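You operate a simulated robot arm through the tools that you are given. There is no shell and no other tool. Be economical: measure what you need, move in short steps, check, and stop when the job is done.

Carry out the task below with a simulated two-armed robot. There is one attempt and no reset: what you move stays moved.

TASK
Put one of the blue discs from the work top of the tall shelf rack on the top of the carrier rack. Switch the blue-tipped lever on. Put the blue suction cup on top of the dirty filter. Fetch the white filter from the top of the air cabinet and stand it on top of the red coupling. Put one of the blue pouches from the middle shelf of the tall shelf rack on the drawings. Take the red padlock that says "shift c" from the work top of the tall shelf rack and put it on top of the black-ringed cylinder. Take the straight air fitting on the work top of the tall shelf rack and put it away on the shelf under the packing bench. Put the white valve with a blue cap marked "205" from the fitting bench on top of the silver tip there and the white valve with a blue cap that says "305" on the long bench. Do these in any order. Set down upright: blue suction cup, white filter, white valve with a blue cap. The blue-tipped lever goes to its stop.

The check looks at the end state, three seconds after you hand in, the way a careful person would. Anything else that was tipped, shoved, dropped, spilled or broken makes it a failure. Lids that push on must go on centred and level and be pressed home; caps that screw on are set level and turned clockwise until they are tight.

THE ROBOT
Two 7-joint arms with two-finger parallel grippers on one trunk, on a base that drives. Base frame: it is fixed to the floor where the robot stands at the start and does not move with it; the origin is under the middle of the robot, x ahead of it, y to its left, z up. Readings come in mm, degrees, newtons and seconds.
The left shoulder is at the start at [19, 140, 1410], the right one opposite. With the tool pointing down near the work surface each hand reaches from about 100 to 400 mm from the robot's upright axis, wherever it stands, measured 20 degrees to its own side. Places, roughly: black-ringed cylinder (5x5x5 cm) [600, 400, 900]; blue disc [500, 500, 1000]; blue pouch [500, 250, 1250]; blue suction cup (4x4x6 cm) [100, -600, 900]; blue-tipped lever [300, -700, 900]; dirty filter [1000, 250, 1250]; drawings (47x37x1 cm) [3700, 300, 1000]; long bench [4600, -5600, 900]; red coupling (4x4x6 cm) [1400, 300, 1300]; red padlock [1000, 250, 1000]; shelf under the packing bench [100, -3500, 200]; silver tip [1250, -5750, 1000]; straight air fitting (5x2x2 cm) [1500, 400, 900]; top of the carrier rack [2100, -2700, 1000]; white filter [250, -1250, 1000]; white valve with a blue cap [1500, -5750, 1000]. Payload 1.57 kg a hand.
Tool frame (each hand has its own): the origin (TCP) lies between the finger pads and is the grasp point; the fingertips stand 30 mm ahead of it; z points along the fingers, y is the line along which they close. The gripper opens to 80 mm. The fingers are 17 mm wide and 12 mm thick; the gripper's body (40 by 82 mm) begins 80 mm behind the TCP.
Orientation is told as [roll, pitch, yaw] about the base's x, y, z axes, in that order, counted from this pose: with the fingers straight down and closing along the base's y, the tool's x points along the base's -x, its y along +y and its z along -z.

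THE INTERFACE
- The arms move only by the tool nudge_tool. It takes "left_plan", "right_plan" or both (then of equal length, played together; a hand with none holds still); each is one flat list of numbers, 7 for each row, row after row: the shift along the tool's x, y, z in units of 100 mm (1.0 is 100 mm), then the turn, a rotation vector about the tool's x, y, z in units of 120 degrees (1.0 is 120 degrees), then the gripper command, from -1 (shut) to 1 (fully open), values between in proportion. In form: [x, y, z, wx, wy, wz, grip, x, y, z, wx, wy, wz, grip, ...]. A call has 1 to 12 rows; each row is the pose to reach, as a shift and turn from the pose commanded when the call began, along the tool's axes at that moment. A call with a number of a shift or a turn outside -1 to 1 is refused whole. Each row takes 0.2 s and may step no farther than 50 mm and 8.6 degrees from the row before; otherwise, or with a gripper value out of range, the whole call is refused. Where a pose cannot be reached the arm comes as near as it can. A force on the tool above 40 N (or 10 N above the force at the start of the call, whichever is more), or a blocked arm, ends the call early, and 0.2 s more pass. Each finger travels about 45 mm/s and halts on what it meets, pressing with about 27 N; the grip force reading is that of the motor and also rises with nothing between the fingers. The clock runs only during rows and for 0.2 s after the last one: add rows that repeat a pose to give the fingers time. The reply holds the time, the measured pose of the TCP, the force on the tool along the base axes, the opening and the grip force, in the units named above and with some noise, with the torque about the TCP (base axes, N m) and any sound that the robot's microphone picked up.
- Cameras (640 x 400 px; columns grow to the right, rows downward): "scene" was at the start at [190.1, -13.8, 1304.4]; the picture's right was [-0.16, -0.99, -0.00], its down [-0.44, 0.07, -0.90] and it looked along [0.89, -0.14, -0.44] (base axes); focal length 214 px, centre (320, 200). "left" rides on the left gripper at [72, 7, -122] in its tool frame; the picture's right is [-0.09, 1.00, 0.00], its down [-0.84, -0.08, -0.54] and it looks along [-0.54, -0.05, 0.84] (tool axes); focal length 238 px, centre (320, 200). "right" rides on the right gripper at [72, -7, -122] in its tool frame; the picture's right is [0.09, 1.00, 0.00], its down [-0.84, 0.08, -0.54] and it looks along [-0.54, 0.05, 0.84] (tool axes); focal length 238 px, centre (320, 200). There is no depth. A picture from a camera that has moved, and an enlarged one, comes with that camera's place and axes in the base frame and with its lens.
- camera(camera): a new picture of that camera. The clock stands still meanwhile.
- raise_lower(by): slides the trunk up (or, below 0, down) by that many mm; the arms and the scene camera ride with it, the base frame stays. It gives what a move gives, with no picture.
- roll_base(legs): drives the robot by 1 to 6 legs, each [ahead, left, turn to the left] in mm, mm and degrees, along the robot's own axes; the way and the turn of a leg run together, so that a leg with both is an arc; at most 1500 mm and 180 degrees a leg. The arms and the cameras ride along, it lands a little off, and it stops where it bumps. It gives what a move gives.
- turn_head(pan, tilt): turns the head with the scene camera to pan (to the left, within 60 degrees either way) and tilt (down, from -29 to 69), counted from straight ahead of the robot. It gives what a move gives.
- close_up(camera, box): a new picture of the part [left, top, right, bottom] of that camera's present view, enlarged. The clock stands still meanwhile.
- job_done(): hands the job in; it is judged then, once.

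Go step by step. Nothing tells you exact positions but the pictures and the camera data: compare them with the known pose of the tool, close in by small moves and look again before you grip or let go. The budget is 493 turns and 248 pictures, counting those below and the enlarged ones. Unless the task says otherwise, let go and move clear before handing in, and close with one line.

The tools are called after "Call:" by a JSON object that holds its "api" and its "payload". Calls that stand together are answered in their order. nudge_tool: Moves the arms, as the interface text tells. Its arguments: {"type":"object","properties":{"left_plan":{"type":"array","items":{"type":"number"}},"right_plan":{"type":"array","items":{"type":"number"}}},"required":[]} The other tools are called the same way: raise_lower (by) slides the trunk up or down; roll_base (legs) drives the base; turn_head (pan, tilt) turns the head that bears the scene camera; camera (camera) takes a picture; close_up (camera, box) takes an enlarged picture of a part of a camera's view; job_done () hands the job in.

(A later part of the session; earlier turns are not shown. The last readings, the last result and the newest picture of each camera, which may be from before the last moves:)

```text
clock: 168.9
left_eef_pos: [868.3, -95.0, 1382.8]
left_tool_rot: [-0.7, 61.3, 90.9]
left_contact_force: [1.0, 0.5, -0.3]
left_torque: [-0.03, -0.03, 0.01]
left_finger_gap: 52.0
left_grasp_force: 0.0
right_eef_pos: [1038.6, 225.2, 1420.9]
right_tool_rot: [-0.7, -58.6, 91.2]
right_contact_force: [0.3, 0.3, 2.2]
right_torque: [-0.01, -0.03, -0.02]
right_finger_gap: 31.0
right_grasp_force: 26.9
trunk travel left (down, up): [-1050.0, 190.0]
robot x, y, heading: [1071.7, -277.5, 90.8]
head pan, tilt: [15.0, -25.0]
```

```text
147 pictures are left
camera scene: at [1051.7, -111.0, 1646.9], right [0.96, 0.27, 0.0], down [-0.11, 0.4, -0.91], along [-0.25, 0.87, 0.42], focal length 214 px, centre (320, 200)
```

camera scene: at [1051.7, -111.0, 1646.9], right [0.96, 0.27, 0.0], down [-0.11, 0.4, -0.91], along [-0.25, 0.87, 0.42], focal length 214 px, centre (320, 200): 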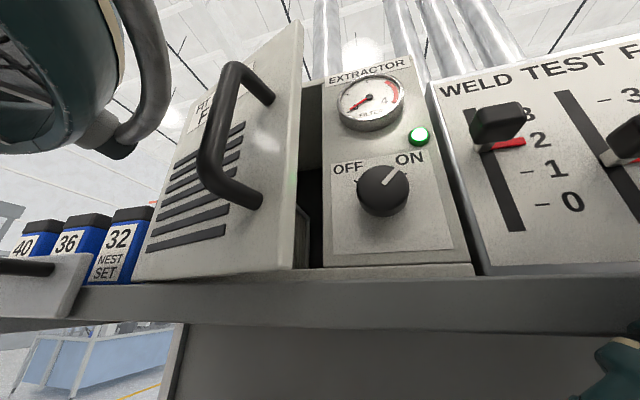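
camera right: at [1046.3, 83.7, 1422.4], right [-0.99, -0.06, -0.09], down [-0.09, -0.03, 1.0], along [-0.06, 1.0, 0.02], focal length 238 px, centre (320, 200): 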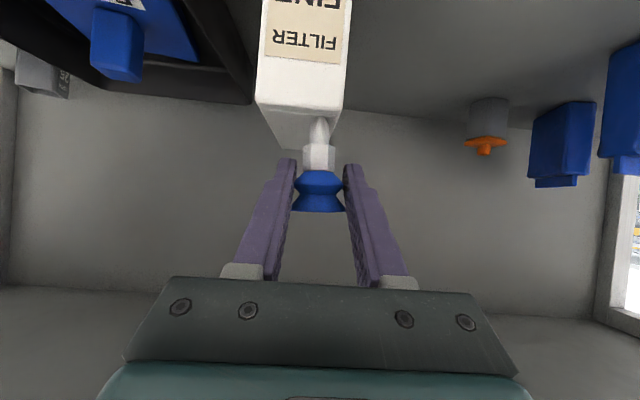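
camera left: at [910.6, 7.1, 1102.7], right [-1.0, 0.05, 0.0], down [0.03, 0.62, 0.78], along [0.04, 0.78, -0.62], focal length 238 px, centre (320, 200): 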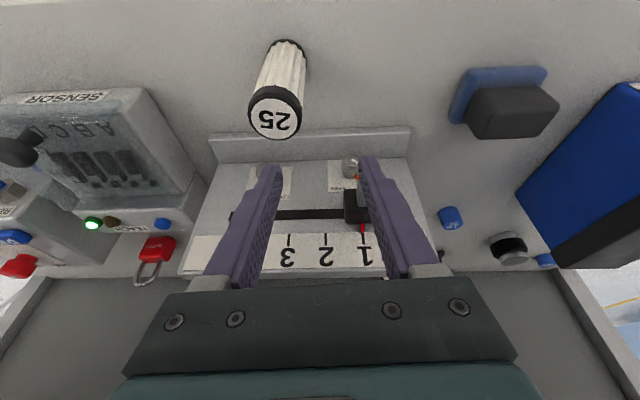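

The base stopped because the raised left elbow met the hinged door on the top shelf (which seems to stand slightly ajar). I back off, drop the left arm to a low hanging pose, and will see to the door later.

Call:
{"api": "roll_base", "payload": {"legs": [[-100, 0, 0]]}}

Call:
{"api": "nudge_tool", "payload": {"left_plan": [-0.15, 0, 0.02, 0, -0.07, 0, 0.3, -0.3, 0, 0.04, 0, -0.14, 0, 0.3, -0.45, 0, 0.06, 0, -0.21, 0, 0.3, -0.6, 0, 0.08, 0, -0.28, 0, 0.3, -0.75, 0, 0.1, 0, -0.35, 0, 0.3, -0.9, 0, 0.1, 0, -0.42, 0, 0.3, -1, 0, 0.1, 0, -0.49, 0, 0.3, -1, 0, 0.1, 0, -0.508, 0, 0.3]}}

Call:
{"api": "nudge_tool", "payload": {"left_plan": [-0.1, 0, 0.4, 0, 0, 0, 0.3, -0.2, 0, 0.8, 0, 0, 0, 0.3, -0.3, 0, 1, 0, 0, 0, 0.3]}}

Call:
{"api": "camera", "payload": {"camera": "scene"}}

```text
clock: 170.0
left_eef_pos: [871.1, -191.7, 1383.0]
left_tool_rot: [-0.8, 60.8, 90.9]
left_contact_force: [-0.3, -0.5, -0.3]
left_torque: [0.03, 0.0, -0.01]
left_finger_gap: 52.1
left_grasp_force: 0.1
right_eef_pos: [1040.5, 128.0, 1424.8]
right_tool_rot: [-0.7, -59.1, 91.1]
right_contact_force: [-0.7, 0.1, -0.8]
right_torque: [0.01, 0.0, -0.02]
right_finger_gap: 30.7
right_grasp_force: 27.1
trunk travel left (down, up): [-1050.0, 190.0]
robot x, y, heading: [1069.6, -375.8, 90.6]
head pan, tilt: [15.0, -25.0]
```

```text
clock: 171.8
left_eef_pos: [870.3, -150.6, 1291.0]
left_tool_rot: [-0.5, -0.2, 91.6]
left_contact_force: [0.2, -1.6, -0.6]
left_torque: [0.02, 0.01, -0.02]
left_finger_gap: 52.1
left_grasp_force: 0.0
right_eef_pos: [1039.8, 128.1, 1424.7]
right_tool_rot: [-0.6, -59.1, 91.0]
right_contact_force: [0.3, 0.3, 0.3]
right_torque: [-0.03, 0.0, -0.02]
right_finger_gap: 30.1
right_grasp_force: 27.5
trunk travel left (down, up): [-1050.0, 190.0]
robot x, y, heading: [1072.8, -375.8, 90.6]
head pan, tilt: [15.0, -25.0]
```

```text
clock: 172.6
left_eef_pos: [869.9, -121.3, 1192.4]
left_tool_rot: [-0.4, -0.2, 91.6]
left_contact_force: [0.7, 0.7, -0.1]
left_torque: [0.02, 0.0, -0.03]
left_finger_gap: 52.2
left_grasp_force: 0.1
right_eef_pos: [1039.1, 129.8, 1425.3]
right_tool_rot: [-0.6, -59.2, 91.1]
right_contact_force: [1.1, 0.7, -0.5]
right_torque: [0.01, 0.01, 0.0]
right_finger_gap: 29.7
right_grasp_force: 27.5
trunk travel left (down, up): [-1050.0, 190.0]
robot x, y, heading: [1071.9, -375.2, 91.2]
head pan, tilt: [15.0, -25.0]
```

```text
146 pictures are left
camera scene: at [1053.0, -209.6, 1648.0], right [0.96, 0.27, 0.0], down [-0.12, 0.41, -0.91], along [-0.25, 0.87, 0.42], focal length 214 px, centre (320, 200)
```

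scene: 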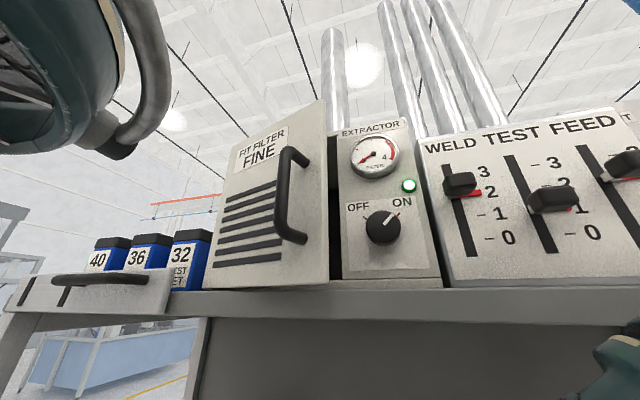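

The right finger gap is shrinking; I check the cup.

Call:
{"api": "close_up", "payload": {"camera": "right", "box": [220, 80, 420, 260]}}

```text
2.22 times, centred on (320, 170) of right
camera zoom: at [1047.1, -12.9, 1425.8], right [-0.99, -0.06, -0.09], down [-0.08, -0.04, 1.0], along [-0.06, 1.0, 0.03], focal length 530 px, centre (320, 267)
```

zoom: 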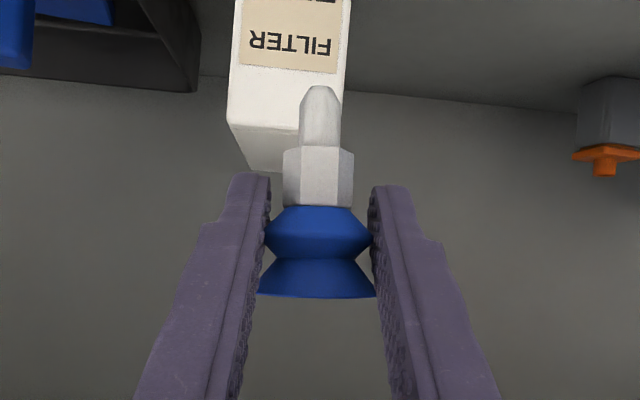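

The grip on the rubber bell is slipping and the forearm met the upper shelf edge. I'll set the cup back on the work top and regrip it lower on its hard grey stem, and keep the trunk lower next time.

Call:
{"api": "roll_base", "payload": {"legs": [[-150, 25, 0]]}}

Call:
{"api": "raise_lower", "payload": {"by": -440}}

Call:
{"api": "camera", "payload": {"camera": "right"}}

```text
clock: 174.0
left_eef_pos: [846.3, -269.7, 1191.4]
left_tool_rot: [-0.4, -0.2, 91.6]
left_contact_force: [-0.2, -0.6, 1.3]
left_torque: [0.05, 0.02, 0.0]
left_finger_gap: 52.0
left_grasp_force: 0.0
right_eef_pos: [1016.4, -20.7, 1425.5]
right_tool_rot: [-0.6, -59.1, 91.1]
right_contact_force: [-0.4, 0.2, -0.1]
right_torque: [0.01, 0.01, -0.01]
right_finger_gap: 29.4
right_grasp_force: 26.8
trunk travel left (down, up): [-1050.0, 190.0]
robot x, y, heading: [1049.5, -524.7, 91.1]
head pan, tilt: [15.0, -25.0]
```

```text
refused: -440 is not a number from -400 to 400
```

```text
144 pictures are left
camera right: at [1023.9, -161.9, 1425.8], right [-0.99, -0.06, -0.09], down [-0.08, -0.04, 1.0], along [-0.06, 1.0, 0.03], focal length 238 px, centre (320, 200)
```

right: 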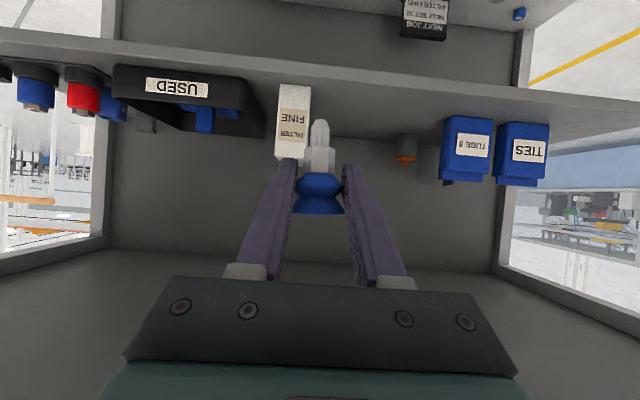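

Call:
{"api": "raise_lower", "payload": {"by": -400}}

Call:
{"api": "raise_lower", "payload": {"by": -50}}

Call:
{"api": "turn_head", "payload": {"pan": 5, "tilt": 30}}

Call:
{"api": "camera", "payload": {"camera": "right"}}

Call:
{"api": "camera", "payload": {"camera": "scene"}}

```text
clock: 177.8
left_eef_pos: [846.0, -269.3, 792.4]
left_tool_rot: [-0.4, -0.1, 91.6]
left_contact_force: [0.7, 0.1, 0.1]
left_torque: [0.03, 0.02, -0.02]
left_finger_gap: 52.0
left_grasp_force: 0.1
right_eef_pos: [1016.5, -20.1, 1025.3]
right_tool_rot: [-0.8, -59.1, 91.0]
right_contact_force: [0.0, 0.0, 0.2]
right_torque: [-0.01, -0.01, 0.03]
right_finger_gap: 28.3
right_grasp_force: 27.0
trunk travel left (down, up): [-650.0, 590.0]
robot x, y, heading: [1051.0, -526.5, 91.0]
head pan, tilt: [15.0, -25.0]
```

```text
clock: 178.8
left_eef_pos: [846.8, -270.3, 741.5]
left_tool_rot: [-0.4, -0.1, 91.8]
left_contact_force: [0.0, 0.7, -0.1]
left_torque: [-0.04, 0.02, 0.02]
left_finger_gap: 52.2
left_grasp_force: 0.0
right_eef_pos: [1016.5, -21.1, 975.2]
right_tool_rot: [-0.7, -59.1, 91.1]
right_contact_force: [-0.1, -0.1, -0.6]
right_torque: [0.0, -0.02, -0.03]
right_finger_gap: 28.1
right_grasp_force: 27.2
trunk travel left (down, up): [-600.0, 640.0]
robot x, y, heading: [1051.4, -529.4, 90.9]
head pan, tilt: [15.0, -25.0]
```

```text
clock: 180.0
left_eef_pos: [845.6, -271.8, 742.0]
left_tool_rot: [-0.3, -0.1, 91.8]
left_contact_force: [-0.9, -0.6, 1.1]
left_torque: [0.01, -0.03, -0.02]
left_finger_gap: 52.0
left_grasp_force: 0.1
right_eef_pos: [1016.2, -20.1, 974.6]
right_tool_rot: [-0.7, -59.1, 91.1]
right_contact_force: [0.6, -0.2, -0.4]
right_torque: [-0.01, 0.0, -0.02]
right_finger_gap: 27.6
right_grasp_force: 27.6
trunk travel left (down, up): [-600.0, 640.0]
robot x, y, heading: [1047.2, -526.2, 90.9]
head pan, tilt: [5.0, 30.0]
```

```text
143 pictures are left
camera right: at [1023.9, -161.9, 975.8], right [-0.99, -0.06, -0.09], down [-0.08, -0.04, 1.0], along [-0.06, 1.0, 0.03], focal length 238 px, centre (320, 200)
```

right: 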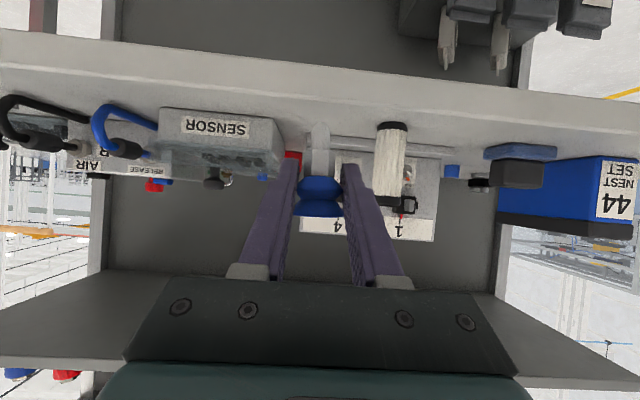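

```text
142 pictures are left
camera scene: at [1040.2, -337.0, 1114.0], right [0.99, 0.1, 0.0], down [0.05, -0.5, -0.87], along [-0.09, 0.86, -0.5], focal length 214 px, centre (320, 200)
```

scene: 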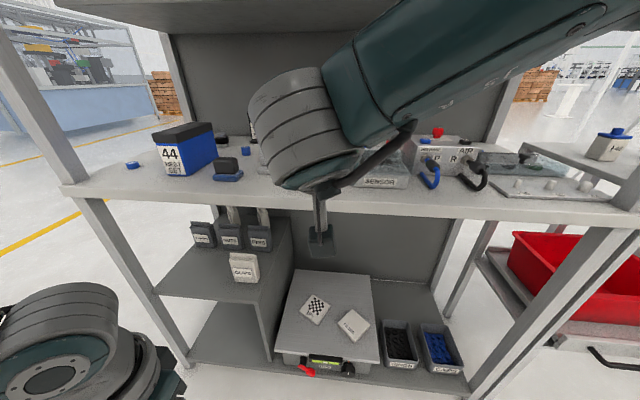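

Call:
{"api": "roll_base", "payload": {"legs": [[103, 0, 0]]}}

Call:
{"api": "raise_lower", "payload": {"by": -24}}

Call:
{"api": "camera", "payload": {"camera": "right"}}

```text
clock: 181.2
left_eef_pos: [844.5, -166.7, 741.9]
left_tool_rot: [-0.4, 0.0, 91.8]
left_contact_force: [-0.5, -0.5, 0.1]
left_torque: [-0.01, 0.01, 0.03]
left_finger_gap: 51.9
left_grasp_force: 0.1
right_eef_pos: [1014.0, 82.1, 975.1]
right_tool_rot: [-0.7, -59.1, 91.1]
right_contact_force: [-0.3, 0.8, -0.6]
right_torque: [-0.03, 0.01, 0.03]
right_finger_gap: 27.1
right_grasp_force: 27.0
trunk travel left (down, up): [-600.0, 640.0]
robot x, y, heading: [1048.9, -423.9, 90.7]
head pan, tilt: [5.0, 30.0]
```

```text
clock: 181.9
left_eef_pos: [845.2, -167.3, 717.3]
left_tool_rot: [-0.4, -0.1, 91.7]
left_contact_force: [-0.8, -0.1, 0.4]
left_torque: [0.01, 0.03, -0.02]
left_finger_gap: 51.7
left_grasp_force: 0.0
right_eef_pos: [1015.5, 82.7, 951.3]
right_tool_rot: [-0.6, -59.1, 91.1]
right_contact_force: [-0.6, -0.4, -0.4]
right_torque: [-0.01, 0.02, 0.0]
right_finger_gap: 27.4
right_grasp_force: 27.0
trunk travel left (down, up): [-576.0, 664.0]
robot x, y, heading: [1048.4, -419.7, 90.9]
head pan, tilt: [5.0, 30.0]
```

```text
141 pictures are left
camera right: at [1022.4, -59.2, 951.7], right [-0.99, -0.06, -0.09], down [-0.08, -0.04, 1.0], along [-0.06, 1.0, 0.03], focal length 238 px, centre (320, 200)
```

right: 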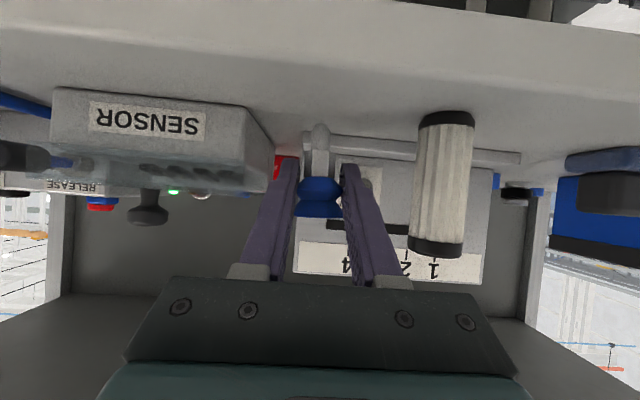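

Call:
{"api": "raise_lower", "payload": {"by": -5}}

Call:
{"api": "raise_lower", "payload": {"by": -3}}

Call:
{"api": "raise_lower", "payload": {"by": -3}}

```text
clock: 182.4
left_eef_pos: [844.8, -166.7, 712.3]
left_tool_rot: [-0.4, 0.0, 91.8]
left_contact_force: [-0.5, -0.2, -0.5]
left_torque: [-0.02, -0.02, 0.0]
left_finger_gap: 52.0
left_grasp_force: 0.0
right_eef_pos: [1014.3, 81.9, 945.8]
right_tool_rot: [-0.7, -59.1, 91.1]
right_contact_force: [-1.1, -0.2, 0.0]
right_torque: [0.02, 0.01, -0.02]
right_finger_gap: 27.0
right_grasp_force: 27.2
trunk travel left (down, up): [-571.0, 669.0]
robot x, y, heading: [1052.0, -425.3, 90.9]
head pan, tilt: [5.0, 30.0]
```

```text
clock: 182.9
left_eef_pos: [844.8, -166.9, 708.7]
left_tool_rot: [-0.3, -0.1, 91.8]
left_contact_force: [-0.4, 0.3, -0.8]
left_torque: [0.01, 0.01, -0.04]
left_finger_gap: 52.1
left_grasp_force: 0.0
right_eef_pos: [1014.4, 82.1, 943.6]
right_tool_rot: [-0.7, -59.1, 91.1]
right_contact_force: [0.0, -0.3, -0.4]
right_torque: [-0.02, 0.01, 0.01]
right_finger_gap: 26.6
right_grasp_force: 27.6
trunk travel left (down, up): [-568.0, 672.0]
robot x, y, heading: [1046.7, -423.1, 90.7]
head pan, tilt: [5.0, 30.0]
```

```text
clock: 183.4
left_eef_pos: [845.3, -166.9, 706.5]
left_tool_rot: [-0.5, -0.1, 91.6]
left_contact_force: [0.1, 0.2, 0.8]
left_torque: [0.01, -0.02, -0.03]
left_finger_gap: 52.1
left_grasp_force: 0.1
right_eef_pos: [1013.8, 83.4, 940.9]
right_tool_rot: [-0.7, -59.2, 91.1]
right_contact_force: [1.4, -5.6, 11.7]
right_torque: [-0.08, -0.04, 0.02]
right_finger_gap: 26.6
right_grasp_force: 27.1
trunk travel left (down, up): [-565.0, 675.0]
robot x, y, heading: [1045.7, -419.7, 90.8]
head pan, tilt: [5.0, 30.0]
```

Call:
{"api": "nudge_tool", "payload": {"right_plan": [0, 0, 0, 0, 0, 0, -0.1, 0, 0, 0, 0, 0, 0, 0.2, 0, 0, 0, 0, 0, 0, 0.2]}}

Call:
{"api": "raise_lower", "payload": {"by": -7}}

Call:
{"api": "camera", "payload": {"camera": "right"}}

```text
clock: 184.2
left_eef_pos: [846.0, -166.6, 707.9]
left_tool_rot: [-0.3, -0.1, 91.8]
left_contact_force: [-0.1, -0.1, 0.5]
left_torque: [-0.02, -0.01, -0.03]
left_finger_gap: 52.0
left_grasp_force: 0.0
right_eef_pos: [1015.0, 81.1, 940.0]
right_tool_rot: [-0.8, -59.2, 91.2]
right_contact_force: [-1.2, -0.7, 0.1]
right_torque: [-0.04, 0.01, -0.05]
right_finger_gap: 47.7
right_grasp_force: 0.0
trunk travel left (down, up): [-565.0, 675.0]
robot x, y, heading: [1046.3, -426.5, 90.8]
head pan, tilt: [5.0, 30.0]
```

```text
clock: 184.8
left_eef_pos: [844.4, -167.8, 699.3]
left_tool_rot: [-0.4, -0.1, 91.7]
left_contact_force: [-0.2, 0.8, -0.9]
left_torque: [0.0, 0.02, 0.02]
left_finger_gap: 52.3
left_grasp_force: 0.1
right_eef_pos: [1014.4, 82.6, 932.7]
right_tool_rot: [-0.7, -59.0, 91.1]
right_contact_force: [0.3, 0.3, 1.0]
right_torque: [0.0, -0.02, -0.01]
right_finger_gap: 47.8
right_grasp_force: 0.1
trunk travel left (down, up): [-558.0, 682.0]
robot x, y, heading: [1048.6, -423.8, 91.0]
head pan, tilt: [5.0, 30.0]
```

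```text
140 pictures are left
camera right: at [1022.4, -59.3, 933.8], right [-0.99, -0.06, -0.09], down [-0.08, -0.04, 1.0], along [-0.06, 1.0, 0.03], focal length 238 px, centre (320, 200)
```

right: 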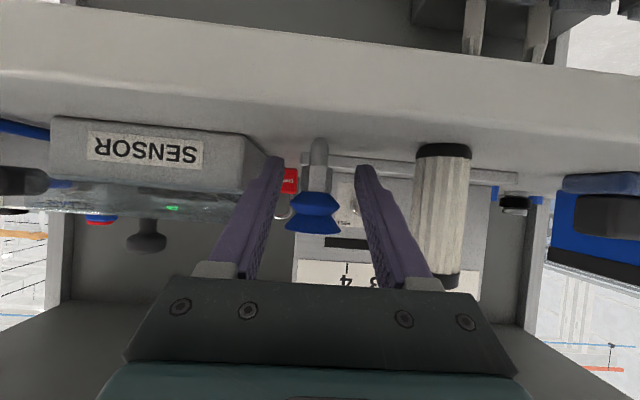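

Call:
{"api": "nudge_tool", "payload": {"right_plan": [0, 0.03, 0, 0, 0, 0, -0.2, 0, 0.03, 0, 0, 0, 0, -0.6, 0, 0.03, 0, 0, 0, 0, -1, 0, 0.03, 0, 0, 0, 0, -1]}}

Call:
{"api": "close_up", "payload": {"camera": "right", "box": [220, 80, 420, 260]}}

```text
clock: 185.8
left_eef_pos: [845.8, -166.6, 700.4]
left_tool_rot: [-0.4, -0.1, 91.6]
left_contact_force: [-0.1, 0.3, -1.2]
left_torque: [0.01, -0.02, 0.02]
left_finger_gap: 52.1
left_grasp_force: 0.0
right_eef_pos: [1012.1, 83.0, 933.0]
right_tool_rot: [-0.7, -59.0, 91.1]
right_contact_force: [0.7, -1.2, 0.7]
right_torque: [-0.03, -0.04, -0.01]
right_finger_gap: 19.2
right_grasp_force: 26.8
trunk travel left (down, up): [-558.0, 682.0]
robot x, y, heading: [1047.8, -424.4, 90.9]
head pan, tilt: [5.0, 30.0]
```

```text
2.22 times, centred on (320, 170) of right
camera zoom: at [1019.5, -59.3, 933.7], right [-0.99, -0.06, -0.09], down [-0.08, -0.04, 1.0], along [-0.06, 1.0, 0.03], focal length 530 px, centre (320, 267)
```

zoom: 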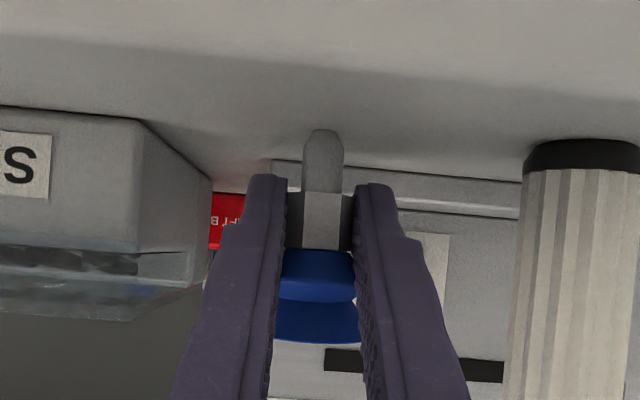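

The grip is now firm on the hard stem (19 mm). I lift, back off, and raise the trunk to just below the critical height, turning the head left out of the right arm's way.

Call:
{"api": "raise_lower", "payload": {"by": 60}}

Call:
{"api": "roll_base", "payload": {"legs": [[-110, 0, 0]]}}

Call:
{"api": "raise_lower", "payload": {"by": 290}}

Call:
{"api": "turn_head", "payload": {"pan": 60, "tilt": 20}}

Call:
{"api": "nudge_tool", "payload": {"right_plan": [-0.3, 0, 0.1, 0, 0, 0, -1, -0.6, 0, 0.2, 0, 0, 0, -1, -0.9, 0, 0.2, 0, 0, 0, -1]}}

```text
clock: 186.8
left_eef_pos: [843.9, -168.4, 758.8]
left_tool_rot: [-0.4, -0.1, 91.7]
left_contact_force: [-0.5, 0.1, 0.4]
left_torque: [-0.03, -0.02, -0.02]
left_finger_gap: 51.9
left_grasp_force: 0.0
right_eef_pos: [1011.2, 82.3, 993.2]
right_tool_rot: [-0.7, -59.1, 91.2]
right_contact_force: [0.4, 0.3, -0.3]
right_torque: [-0.03, -0.03, 0.0]
right_finger_gap: 19.0
right_grasp_force: 27.0
trunk travel left (down, up): [-618.0, 622.0]
robot x, y, heading: [1048.7, -422.7, 90.8]
head pan, tilt: [5.0, 30.0]
```

```text
clock: 188.0
left_eef_pos: [846.9, -277.9, 759.6]
left_tool_rot: [-0.4, -0.1, 91.8]
left_contact_force: [0.4, 0.7, 0.3]
left_torque: [-0.01, 0.01, 0.01]
left_finger_gap: 52.3
left_grasp_force: 0.1
right_eef_pos: [1013.3, -29.5, 992.4]
right_tool_rot: [-0.7, -59.1, 91.3]
right_contact_force: [0.2, 0.1, -0.6]
right_torque: [0.01, 0.03, -0.02]
right_finger_gap: 18.8
right_grasp_force: 26.4
trunk travel left (down, up): [-618.0, 622.0]
robot x, y, heading: [1051.7, -535.0, 90.8]
head pan, tilt: [5.0, 30.0]
```

```text
clock: 190.9
left_eef_pos: [845.7, -277.5, 1048.9]
left_tool_rot: [-0.4, -0.1, 91.8]
left_contact_force: [-0.5, -0.3, 0.2]
left_torque: [-0.01, -0.04, 0.0]
left_finger_gap: 52.2
left_grasp_force: 0.1
right_eef_pos: [1013.8, -27.8, 1282.6]
right_tool_rot: [-0.7, -59.1, 91.2]
right_contact_force: [-0.6, 0.0, -0.6]
right_torque: [0.0, 0.02, 0.02]
right_finger_gap: 18.7
right_grasp_force: 27.0
trunk travel left (down, up): [-908.0, 332.0]
robot x, y, heading: [1049.7, -533.6, 90.9]
head pan, tilt: [5.0, 30.0]
```

```text
clock: 192.2
left_eef_pos: [846.9, -277.8, 1050.7]
left_tool_rot: [-0.4, -0.1, 91.7]
left_contact_force: [0.3, 0.9, 1.2]
left_torque: [-0.01, -0.04, 0.04]
left_finger_gap: 51.7
left_grasp_force: 0.0
right_eef_pos: [1013.3, -28.8, 1282.8]
right_tool_rot: [-0.8, -59.1, 91.2]
right_contact_force: [0.6, -0.2, -0.6]
right_torque: [0.01, 0.02, 0.02]
right_finger_gap: 18.6
right_grasp_force: 26.9
trunk travel left (down, up): [-908.0, 332.0]
robot x, y, heading: [1054.5, -532.1, 91.2]
head pan, tilt: [60.0, 20.0]
```

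```text
clock: 193.0
left_eef_pos: [846.6, -277.8, 1050.4]
left_tool_rot: [-0.3, -0.1, 91.7]
left_contact_force: [0.1, -0.4, -0.2]
left_torque: [0.0, -0.01, 0.03]
left_finger_gap: 51.9
left_grasp_force: 0.0
right_eef_pos: [1012.4, 34.4, 1350.1]
right_tool_rot: [-0.7, -59.1, 91.2]
right_contact_force: [0.8, -0.3, -0.2]
right_torque: [0.0, 0.01, 0.02]
right_finger_gap: 18.3
right_grasp_force: 27.5
trunk travel left (down, up): [-908.0, 332.0]
robot x, y, heading: [1048.2, -531.8, 90.9]
head pan, tilt: [60.0, 20.0]
```

Call:
{"api": "nudge_tool", "payload": {"right_plan": [-0.26, 0, -0.15, 0, 0, 0, -1, -0.54, 0, -0.32, 0, 0, 0, -1]}}

Call:
{"api": "camera", "payload": {"camera": "right"}}

```text
clock: 193.6
left_eef_pos: [846.9, -278.5, 1050.0]
left_tool_rot: [-0.4, 0.0, 91.7]
left_contact_force: [-0.2, -0.7, -0.1]
left_torque: [-0.01, 0.03, 0.01]
left_finger_gap: 52.0
left_grasp_force: 0.1
right_eef_pos: [1007.9, 26.8, 1389.5]
right_tool_rot: [-1.1, -56.7, 92.1]
right_contact_force: [0.5, -0.4, -0.3]
right_torque: [-0.01, -0.01, -0.02]
right_finger_gap: 18.6
right_grasp_force: 27.4
trunk travel left (down, up): [-908.0, 332.0]
robot x, y, heading: [1050.1, -529.8, 91.0]
head pan, tilt: [60.0, 20.0]
```

```text
138 pictures are left
camera right: at [1016.7, -113.7, 1396.2], right [-0.99, -0.07, -0.09], down [-0.09, 0.0, 1.0], along [-0.07, 1.0, -0.01], focal length 238 px, centre (320, 200)
```

right: 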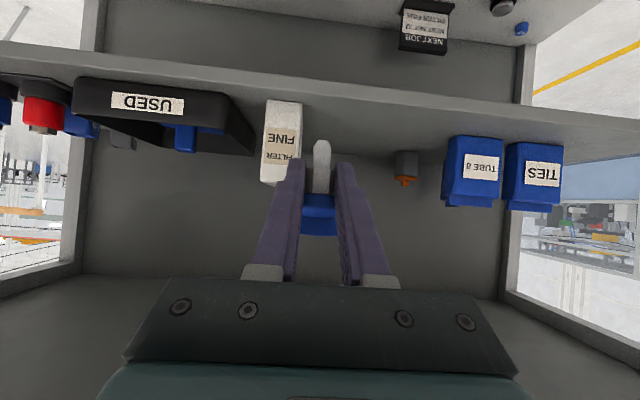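

Call:
{"api": "nudge_tool", "payload": {"right_plan": [0.13, 0, 0.1, 0, -0.02, 0.004, -1, 0.17, 0, 0.12, 0, -0.02, 0.004, -1]}}

Call:
{"api": "raise_lower", "payload": {"by": 35}}

Call:
{"api": "roll_base", "payload": {"legs": [[130, -15, 0]]}}

Call:
{"api": "camera", "payload": {"camera": "right"}}

```text
clock: 194.2
left_eef_pos: [846.1, -276.9, 1049.0]
left_tool_rot: [-0.4, -0.1, 91.7]
left_contact_force: [0.2, 1.3, 0.8]
left_torque: [0.0, 0.01, 0.0]
left_finger_gap: 52.4
left_grasp_force: 0.1
right_eef_pos: [1012.7, 36.3, 1394.6]
right_tool_rot: [0.3, -61.7, 89.9]
right_contact_force: [-1.0, 1.0, 0.0]
right_torque: [-0.01, 0.01, -0.02]
right_finger_gap: 18.6
right_grasp_force: 26.8
trunk travel left (down, up): [-908.0, 332.0]
robot x, y, heading: [1052.7, -536.6, 90.9]
head pan, tilt: [60.0, 20.0]
```

```text
clock: 195.0
left_eef_pos: [846.5, -278.2, 1085.1]
left_tool_rot: [-0.4, 0.0, 91.7]
left_contact_force: [-0.2, -0.2, -0.1]
left_torque: [0.01, 0.0, -0.01]
left_finger_gap: 52.0
left_grasp_force: 0.0
right_eef_pos: [1012.9, 37.5, 1427.7]
right_tool_rot: [0.1, -61.5, 90.3]
right_contact_force: [-0.2, 0.2, -1.4]
right_torque: [0.01, 0.05, 0.01]
right_finger_gap: 18.8
right_grasp_force: 27.2
trunk travel left (down, up): [-943.0, 297.0]
robot x, y, heading: [1050.7, -533.1, 91.2]
head pan, tilt: [60.0, 20.0]
```

```text
clock: 196.2
left_eef_pos: [859.5, -148.9, 1084.6]
left_tool_rot: [-0.4, -0.1, 91.8]
left_contact_force: [-0.4, 0.2, 0.2]
left_torque: [0.02, -0.03, -0.01]
left_finger_gap: 52.0
left_grasp_force: 0.0
right_eef_pos: [1023.9, 166.2, 1426.7]
right_tool_rot: [0.0, -61.5, 90.3]
right_contact_force: [-0.6, 1.2, -0.6]
right_torque: [0.04, 0.04, -0.06]
right_finger_gap: 18.6
right_grasp_force: 27.1
trunk travel left (down, up): [-943.0, 297.0]
robot x, y, heading: [1063.3, -399.7, 91.1]
head pan, tilt: [60.0, 20.0]
```

```text
137 pictures are left
camera right: at [1031.7, 25.5, 1421.8], right [-1.0, -0.05, -0.08], down [-0.08, -0.08, 0.99], along [-0.06, 1.0, 0.07], focal length 238 px, centre (320, 200)
```

right: 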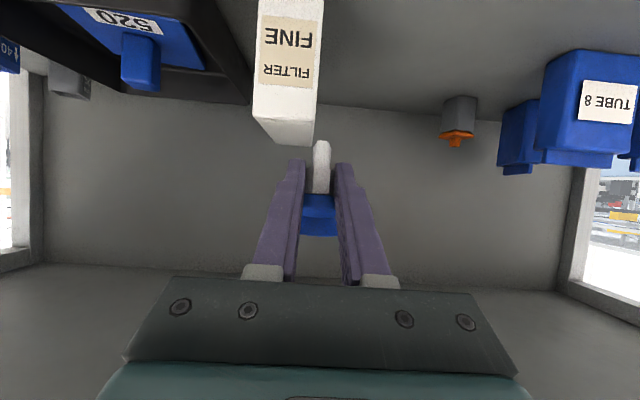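

Call:
{"api": "roll_base", "payload": {"legs": [[132, -26, 0]]}}

Call:
{"api": "camera", "payload": {"camera": "right"}}

Call:
{"api": "camera", "payload": {"camera": "scene"}}

```text
clock: 197.6
left_eef_pos: [881.5, -16.0, 1084.5]
left_tool_rot: [-0.4, -0.1, 91.8]
left_contact_force: [-0.6, -0.3, 1.2]
left_torque: [0.0, -0.05, 0.02]
left_finger_gap: 52.2
left_grasp_force: 0.0
right_eef_pos: [1048.9, 299.8, 1426.9]
right_tool_rot: [0.0, -61.5, 90.2]
right_contact_force: [0.3, 0.2, 0.0]
right_torque: [0.01, 0.02, -0.01]
right_finger_gap: 18.5
right_grasp_force: 26.5
trunk travel left (down, up): [-943.0, 297.0]
robot x, y, heading: [1089.8, -271.5, 90.9]
head pan, tilt: [60.0, 20.0]
```

```text
136 pictures are left
camera right: at [1055.7, 157.3, 1421.7], right [-1.0, -0.05, -0.08], down [-0.08, -0.08, 0.99], along [-0.06, 1.0, 0.07], focal length 238 px, centre (320, 200)
```

right: 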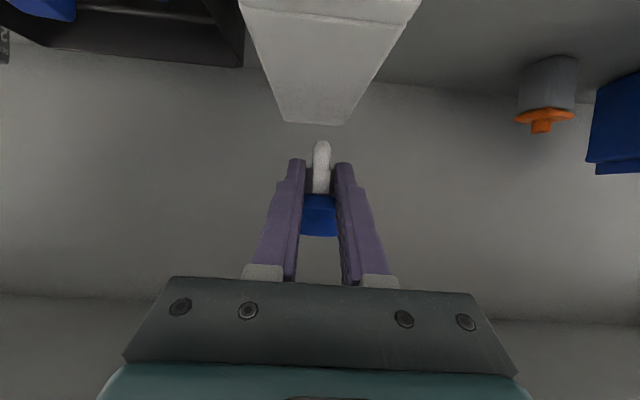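

```text
135 pictures are left
camera scene: at [1004.5, -127.4, 1473.0], right [0.49, 0.87, 0.0], down [0.3, -0.17, -0.94], along [-0.82, 0.46, -0.34], focal length 214 px, centre (320, 200)
```

scene: 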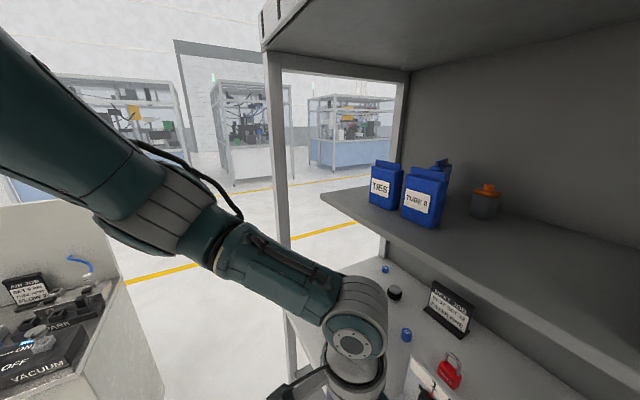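

The cup is centred over the box top (x≈1047, y≈300). I level it and lower with the trunk.

Call:
{"api": "nudge_tool", "payload": {"right_plan": [0, 0, 0, 0, 0.02, 0, -1, 0, 0, 0, 0, 0.02, 0, -1]}}

Call:
{"api": "raise_lower", "payload": {"by": -26}}

Call:
{"api": "close_up", "payload": {"camera": "right", "box": [200, 0, 440, 240]}}

```text
clock: 198.2
left_eef_pos: [881.5, -15.9, 1085.1]
left_tool_rot: [-0.4, 0.0, 91.6]
left_contact_force: [-1.2, -0.4, 0.4]
left_torque: [0.0, 0.0, -0.02]
left_finger_gap: 51.9
left_grasp_force: 0.0
right_eef_pos: [1048.5, 298.4, 1427.4]
right_tool_rot: [0.1, -59.1, 90.3]
right_contact_force: [-0.3, 0.1, 0.1]
right_torque: [-0.01, -0.03, 0.02]
right_finger_gap: 18.5
right_grasp_force: 27.3
trunk travel left (down, up): [-943.0, 297.0]
robot x, y, heading: [1085.9, -271.6, 91.1]
head pan, tilt: [60.0, 20.0]
```

```text
clock: 198.9
left_eef_pos: [883.2, -14.7, 1059.2]
left_tool_rot: [-0.4, -0.2, 91.7]
left_contact_force: [0.1, 0.2, -0.7]
left_torque: [-0.03, -0.01, -0.01]
left_finger_gap: 52.0
left_grasp_force: 0.1
right_eef_pos: [1047.9, 299.6, 1407.9]
right_tool_rot: [0.2, -59.6, 90.2]
right_contact_force: [1.2, -13.8, 32.0]
right_torque: [-0.02, -0.01, 0.01]
right_finger_gap: 18.1
right_grasp_force: 27.0
trunk travel left (down, up): [-917.0, 323.0]
robot x, y, heading: [1088.7, -271.9, 90.9]
head pan, tilt: [60.0, 20.0]
```

```text
1.67 times, centred on (320, 120) of right
camera zoom: at [1055.5, 159.1, 1405.8], right [-1.0, -0.05, -0.08], down [-0.08, -0.05, 1.0], along [-0.06, 1.0, 0.04], focal length 397 px, centre (320, 333)
```

zoom: 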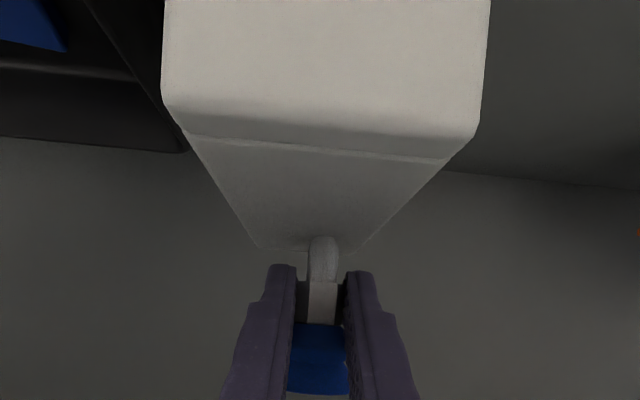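

It touches (32 N). I ease up slightly to lessen the load, then release.

Call:
{"api": "raise_lower", "payload": {"by": 5}}

Call:
{"api": "camera", "payload": {"camera": "right"}}

```text
clock: 199.4
left_eef_pos: [881.7, -15.1, 1064.3]
left_tool_rot: [-0.4, -0.2, 91.7]
left_contact_force: [-0.1, 0.4, -0.7]
left_torque: [0.01, 0.0, -0.01]
left_finger_gap: 51.9
left_grasp_force: 0.2
right_eef_pos: [1047.9, 298.5, 1406.2]
right_tool_rot: [0.1, -59.1, 90.2]
right_contact_force: [-1.3, 2.8, 11.1]
right_torque: [0.25, 0.07, 0.02]
right_finger_gap: 18.4
right_grasp_force: 27.2
trunk travel left (down, up): [-922.0, 318.0]
robot x, y, heading: [1085.5, -271.5, 91.1]
head pan, tilt: [60.0, 20.0]
```

```text
133 pictures are left
camera right: at [1055.8, 158.2, 1406.9], right [-1.0, -0.05, -0.08], down [-0.08, -0.04, 1.0], along [-0.06, 1.0, 0.03], focal length 238 px, centre (320, 200)
```

right: 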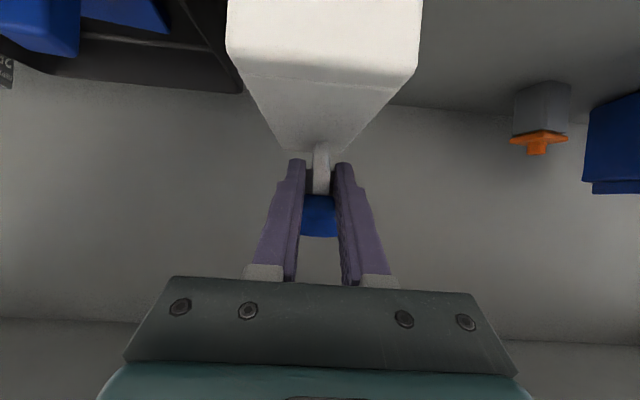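

Call:
{"api": "nudge_tool", "payload": {"right_plan": [0, 0, 0, 0, 0, 0, -0.4, 0, 0, 0, 0, 0, 0, -0.2, 0, 0, 0, 0, 0, 0, 0.1, 0, 0, 0, 0, 0, 0, 0.4, 0, 0, 0, 0, 0, 0, 0.4]}}

Call:
{"api": "camera", "payload": {"camera": "right"}}

```text
clock: 200.6
left_eef_pos: [881.4, -16.0, 1063.3]
left_tool_rot: [-0.5, -0.1, 91.7]
left_contact_force: [0.7, 0.5, 0.0]
left_torque: [0.01, 0.04, -0.02]
left_finger_gap: 51.8
left_grasp_force: 0.1
right_eef_pos: [1048.9, 298.8, 1406.4]
right_tool_rot: [0.0, -59.2, 90.2]
right_contact_force: [0.0, 0.0, 0.1]
right_torque: [0.01, -0.02, -0.02]
right_finger_gap: 55.8
right_grasp_force: 0.1
trunk travel left (down, up): [-922.0, 318.0]
robot x, y, heading: [1087.0, -269.7, 90.9]
head pan, tilt: [60.0, 20.0]
```

```text
132 pictures are left
camera right: at [1055.8, 157.1, 1406.6], right [-1.0, -0.05, -0.08], down [-0.08, -0.04, 1.0], along [-0.06, 1.0, 0.03], focal length 238 px, centre (320, 200)
```

right: 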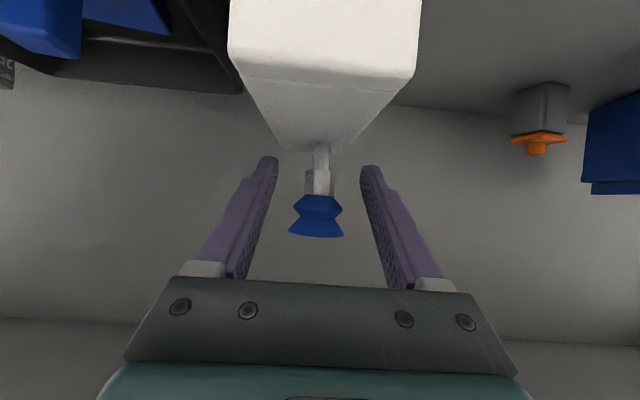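

The cup stands upright on the dirty filter. I withdraw straight back.

Call:
{"api": "roll_base", "payload": {"legs": [[-250, 0, 0]]}}

Call:
{"api": "camera", "payload": {"camera": "right"}}

```text
clock: 202.4
left_eef_pos: [887.9, -266.7, 1063.4]
left_tool_rot: [-0.3, -0.1, 91.6]
left_contact_force: [0.4, 0.6, -0.2]
left_torque: [-0.02, -0.02, 0.0]
left_finger_gap: 51.7
left_grasp_force: 0.0
right_eef_pos: [1054.7, 48.8, 1406.0]
right_tool_rot: [0.0, -59.0, 90.0]
right_contact_force: [0.0, 0.1, 0.1]
right_torque: [0.01, -0.03, 0.03]
right_finger_gap: 55.8
right_grasp_force: 0.0
trunk travel left (down, up): [-922.0, 318.0]
robot x, y, heading: [1091.6, -517.7, 90.9]
head pan, tilt: [60.0, 20.0]
```

```text
131 pictures are left
camera right: at [1060.6, -93.8, 1406.7], right [-1.0, -0.05, -0.08], down [-0.08, -0.04, 1.0], along [-0.05, 1.0, 0.03], focal length 238 px, centre (320, 200)
```

right: 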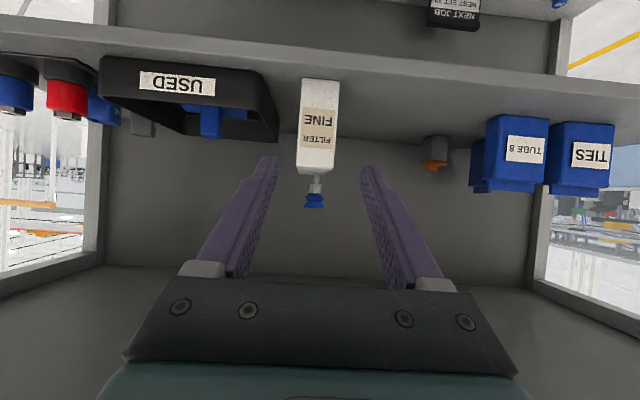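

Now the white filter, also with the right hand in this forward pose. I lower the arm and trunk and move in front of it.

Call:
{"api": "nudge_tool", "payload": {"right_plan": [0.3, 0, 0.18, 0, 0, 0, 0.2, 0.6, 0, 0.36, 0, 0, 0, 0.2, 0.93, 0, 0.55, 0, 0, 0, 0.2]}}

Call:
{"api": "roll_base", "payload": {"legs": [[-60, 112, 0]]}}

Call:
{"api": "raise_lower", "payload": {"by": -345}}

Call:
{"api": "camera", "payload": {"camera": "right"}}

```text
clock: 203.2
left_eef_pos: [886.9, -265.7, 1064.2]
left_tool_rot: [-0.5, -0.1, 91.6]
left_contact_force: [-1.1, 0.7, -0.6]
left_torque: [-0.02, -0.02, -0.03]
left_finger_gap: 52.2
left_grasp_force: 0.0
right_eef_pos: [1053.2, 46.8, 1297.7]
right_tool_rot: [0.2, -59.1, 90.1]
right_contact_force: [-0.2, 0.1, 0.1]
right_torque: [-0.02, 0.04, 0.01]
right_finger_gap: 47.7
right_grasp_force: 0.1
trunk travel left (down, up): [-922.0, 318.0]
robot x, y, heading: [1088.6, -522.0, 90.6]
head pan, tilt: [60.0, 20.0]
```

```text
clock: 204.5
left_eef_pos: [777.2, -328.8, 1063.6]
left_tool_rot: [-0.3, 0.0, 91.6]
left_contact_force: [0.1, 1.0, 0.0]
left_torque: [-0.02, -0.03, 0.01]
left_finger_gap: 52.1
left_grasp_force: 0.0
right_eef_pos: [943.5, -14.7, 1297.3]
right_tool_rot: [0.2, -59.1, 90.1]
right_contact_force: [-0.2, -0.2, 0.3]
right_torque: [0.0, 0.01, -0.03]
right_finger_gap: 47.9
right_grasp_force: 0.1
trunk travel left (down, up): [-922.0, 318.0]
robot x, y, heading: [979.8, -585.2, 90.9]
head pan, tilt: [60.0, 20.0]
```

```text
clock: 207.9
left_eef_pos: [777.0, -327.4, 718.2]
left_tool_rot: [-0.4, -0.1, 91.5]
left_contact_force: [-0.8, 0.7, 0.9]
left_torque: [0.03, 0.02, -0.03]
left_finger_gap: 52.1
left_grasp_force: 0.1
right_eef_pos: [942.8, -13.7, 953.5]
right_tool_rot: [0.0, -59.0, 90.1]
right_contact_force: [-0.3, 0.4, 0.0]
right_torque: [-0.04, 0.03, -0.02]
right_finger_gap: 47.9
right_grasp_force: 0.0
trunk travel left (down, up): [-577.0, 663.0]
robot x, y, heading: [980.4, -583.5, 91.0]
head pan, tilt: [60.0, 20.0]
```

```text
130 pictures are left
camera right: at [949.9, -156.5, 953.2], right [-1.0, -0.05, -0.08], down [-0.08, -0.04, 1.0], along [-0.05, 1.0, 0.03], focal length 238 px, centre (320, 200)
```

right: 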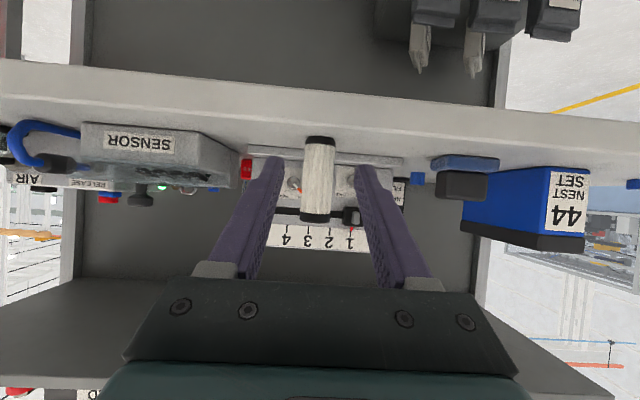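

Call:
{"api": "roll_base", "payload": {"legs": [[90, 0, 0]]}}

Call:
{"api": "camera", "payload": {"camera": "right"}}

```text
clock: 209.0
left_eef_pos: [776.8, -239.1, 718.3]
left_tool_rot: [-0.4, -0.2, 91.6]
left_contact_force: [-0.5, -0.6, 0.3]
left_torque: [0.01, -0.02, -0.01]
left_finger_gap: 52.1
left_grasp_force: 0.1
right_eef_pos: [940.0, 74.7, 952.0]
right_tool_rot: [0.1, -59.1, 90.3]
right_contact_force: [-0.2, -0.3, 0.2]
right_torque: [0.01, 0.0, -0.03]
right_finger_gap: 48.0
right_grasp_force: 0.0
trunk travel left (down, up): [-577.0, 663.0]
robot x, y, heading: [975.0, -494.4, 90.8]
head pan, tilt: [60.0, 20.0]
```

```text
129 pictures are left
camera right: at [948.0, -67.0, 953.2], right [-1.0, -0.05, -0.08], down [-0.08, -0.04, 1.0], along [-0.05, 1.0, 0.03], focal length 238 px, centre (320, 200)
```

right: 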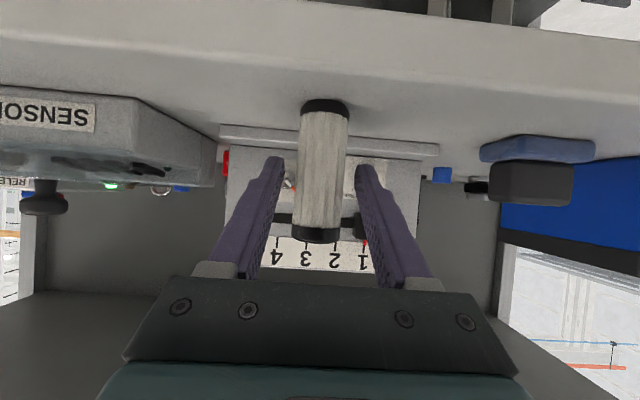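

Call:
{"api": "nudge_tool", "payload": {"right_plan": [0, 0, 0, 0, 0, 0, -0.1, 0, 0, 0, 0, 0, 0, -0.4, 0, 0, 0, 0, 0, 0, -1, 0, 0, 0, 0, 0, 0, -1]}}

Call:
{"api": "raise_lower", "payload": {"by": 60}}

Call:
{"api": "roll_base", "payload": {"legs": [[-100, 0, 0], [0, -470, 0]]}}

Call:
{"api": "raise_lower", "payload": {"by": 290}}

Call:
{"api": "camera", "payload": {"camera": "right"}}

```text
clock: 210.0
left_eef_pos: [775.2, -238.7, 718.5]
left_tool_rot: [-0.4, -0.1, 91.7]
left_contact_force: [0.6, 0.0, -0.9]
left_torque: [0.04, -0.03, -0.01]
left_finger_gap: 51.9
left_grasp_force: 0.1
right_eef_pos: [941.9, 74.4, 952.4]
right_tool_rot: [0.1, -59.1, 90.2]
right_contact_force: [0.2, 0.3, 1.1]
right_torque: [0.03, -0.01, -0.01]
right_finger_gap: 29.0
right_grasp_force: 26.7
trunk travel left (down, up): [-577.0, 663.0]
robot x, y, heading: [980.5, -492.7, 90.9]
head pan, tilt: [60.0, 20.0]
```

```text
clock: 211.0
left_eef_pos: [776.3, -239.1, 779.2]
left_tool_rot: [-0.4, -0.1, 91.5]
left_contact_force: [0.7, -0.1, -0.2]
left_torque: [0.02, -0.01, 0.01]
left_finger_gap: 52.0
left_grasp_force: 0.1
right_eef_pos: [940.8, 73.4, 1011.6]
right_tool_rot: [0.1, -59.1, 90.2]
right_contact_force: [0.3, -0.1, 0.0]
right_torque: [-0.02, 0.0, -0.03]
right_finger_gap: 29.2
right_grasp_force: 27.0
trunk travel left (down, up): [-637.0, 603.0]
robot x, y, heading: [984.7, -494.6, 90.9]
head pan, tilt: [60.0, 20.0]
```

```text
clock: 214.6
left_eef_pos: [1249.7, -332.1, 777.3]
left_tool_rot: [-0.5, -0.1, 91.5]
left_contact_force: [0.3, 0.5, -0.1]
left_torque: [0.04, 0.01, 0.01]
left_finger_gap: 52.2
left_grasp_force: 0.0
right_eef_pos: [1415.7, -18.9, 1012.5]
right_tool_rot: [0.1, -59.1, 90.2]
right_contact_force: [0.5, 0.3, -0.6]
right_torque: [-0.01, -0.03, -0.01]
right_finger_gap: 29.3
right_grasp_force: 26.8
trunk travel left (down, up): [-637.0, 603.0]
robot x, y, heading: [1453.2, -591.8, 90.9]
head pan, tilt: [60.0, 20.0]
```

```text
clock: 217.5
left_eef_pos: [1249.6, -332.8, 1069.1]
left_tool_rot: [-0.4, -0.1, 91.6]
left_contact_force: [-0.7, 0.3, -0.3]
left_torque: [0.03, -0.02, -0.05]
left_finger_gap: 52.1
left_grasp_force: 0.1
right_eef_pos: [1415.1, -19.5, 1302.5]
right_tool_rot: [0.1, -59.1, 90.1]
right_contact_force: [-0.5, -0.4, 0.7]
right_torque: [0.01, -0.01, -0.01]
right_finger_gap: 29.0
right_grasp_force: 27.0
trunk travel left (down, up): [-927.0, 313.0]
robot x, y, heading: [1451.7, -588.3, 90.7]
head pan, tilt: [60.0, 20.0]
```

```text
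128 pictures are left
camera right: at [1422.8, -160.6, 1303.0], right [-1.0, -0.05, -0.08], down [-0.08, -0.04, 1.0], along [-0.05, 1.0, 0.03], focal length 238 px, centre (320, 200)
```

right: 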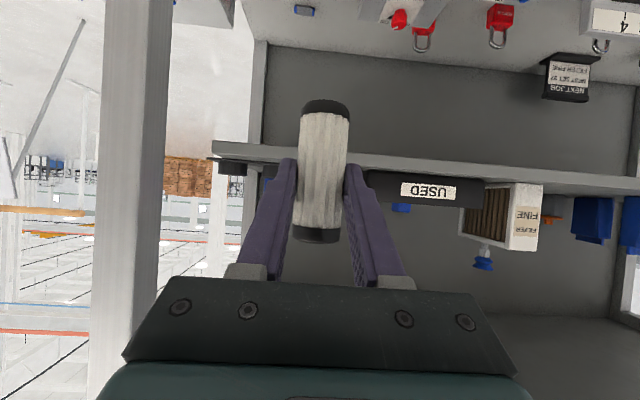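

Call:
{"api": "turn_head", "payload": {"pan": 30, "tilt": 15}}

Call:
{"api": "camera", "payload": {"camera": "scene"}}

```text
clock: 218.4
left_eef_pos: [1249.7, -332.2, 1069.0]
left_tool_rot: [-0.4, -0.1, 91.6]
left_contact_force: [-0.2, -0.3, 0.6]
left_torque: [-0.01, -0.01, -0.01]
left_finger_gap: 51.8
left_grasp_force: 0.0
right_eef_pos: [1415.6, -18.8, 1302.6]
right_tool_rot: [0.1, -59.1, 90.1]
right_contact_force: [0.5, 0.0, -0.9]
right_torque: [0.0, 0.0, 0.02]
right_finger_gap: 28.8
right_grasp_force: 27.2
trunk travel left (down, up): [-927.0, 313.0]
robot x, y, heading: [1453.3, -585.3, 90.9]
head pan, tilt: [30.0, 15.0]
```

```text
127 pictures are left
camera scene: at [1404.7, -409.3, 1465.1], right [0.86, 0.51, 0.0], down [0.13, -0.22, -0.97], along [-0.5, 0.83, -0.26], focal length 214 px, centre (320, 200)
```

scene: 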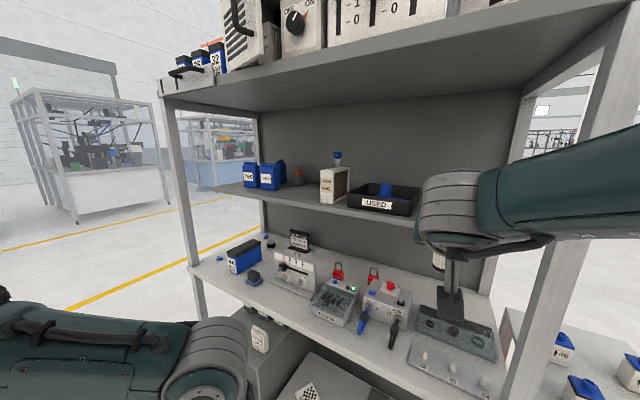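

Call:
{"api": "turn_head", "payload": {"pan": 60, "tilt": 20}}

Call:
{"api": "nudge_tool", "payload": {"right_plan": [-0.3, 0, -0.17, 0, 0, 0, -1, -0.6, 0, -0.36, 0, 0, 0, -1, -0.78, 0, -0.46, 0, 0, 0, -1]}}

Call:
{"api": "camera", "payload": {"camera": "right"}}

```text
clock: 219.4
left_eef_pos: [1249.4, -332.2, 1069.3]
left_tool_rot: [-0.4, -0.1, 91.6]
left_contact_force: [0.8, -0.3, -0.7]
left_torque: [-0.01, 0.04, 0.01]
left_finger_gap: 52.0
left_grasp_force: 0.0
right_eef_pos: [1416.6, -18.4, 1302.8]
right_tool_rot: [0.1, -59.2, 90.1]
right_contact_force: [0.7, -0.5, -0.3]
right_torque: [0.04, 0.03, 0.02]
right_finger_gap: 29.0
right_grasp_force: 26.6
trunk travel left (down, up): [-927.0, 313.0]
robot x, y, heading: [1451.2, -587.0, 90.6]
head pan, tilt: [60.0, 20.0]
```

```text
clock: 220.2
left_eef_pos: [1249.8, -331.3, 1068.3]
left_tool_rot: [-0.4, 0.0, 91.6]
left_contact_force: [-0.2, 0.1, 1.1]
left_torque: [-0.03, -0.01, -0.04]
left_finger_gap: 51.8
left_grasp_force: 0.0
right_eef_pos: [1417.0, -17.2, 1394.6]
right_tool_rot: [0.1, -59.1, 90.1]
right_contact_force: [0.4, -0.3, -0.7]
right_torque: [-0.02, -0.03, -0.01]
right_finger_gap: 28.9
right_grasp_force: 26.9
trunk travel left (down, up): [-927.0, 313.0]
robot x, y, heading: [1452.2, -589.5, 90.9]
head pan, tilt: [60.0, 20.0]
```

```text
126 pictures are left
camera right: at [1423.9, -159.8, 1393.5], right [-1.0, -0.05, -0.08], down [-0.08, -0.03, 1.0], along [-0.05, 1.0, 0.03], focal length 238 px, centre (320, 200)
```

right: 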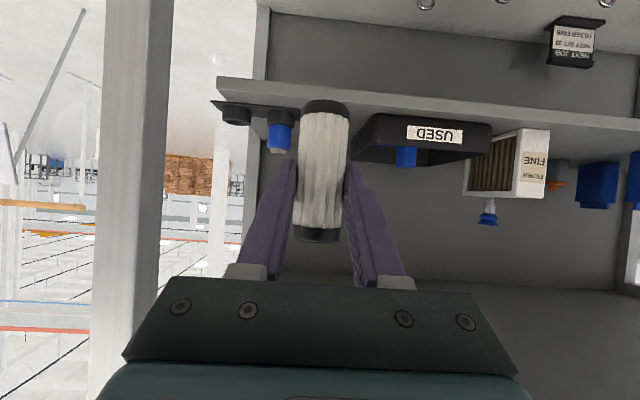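

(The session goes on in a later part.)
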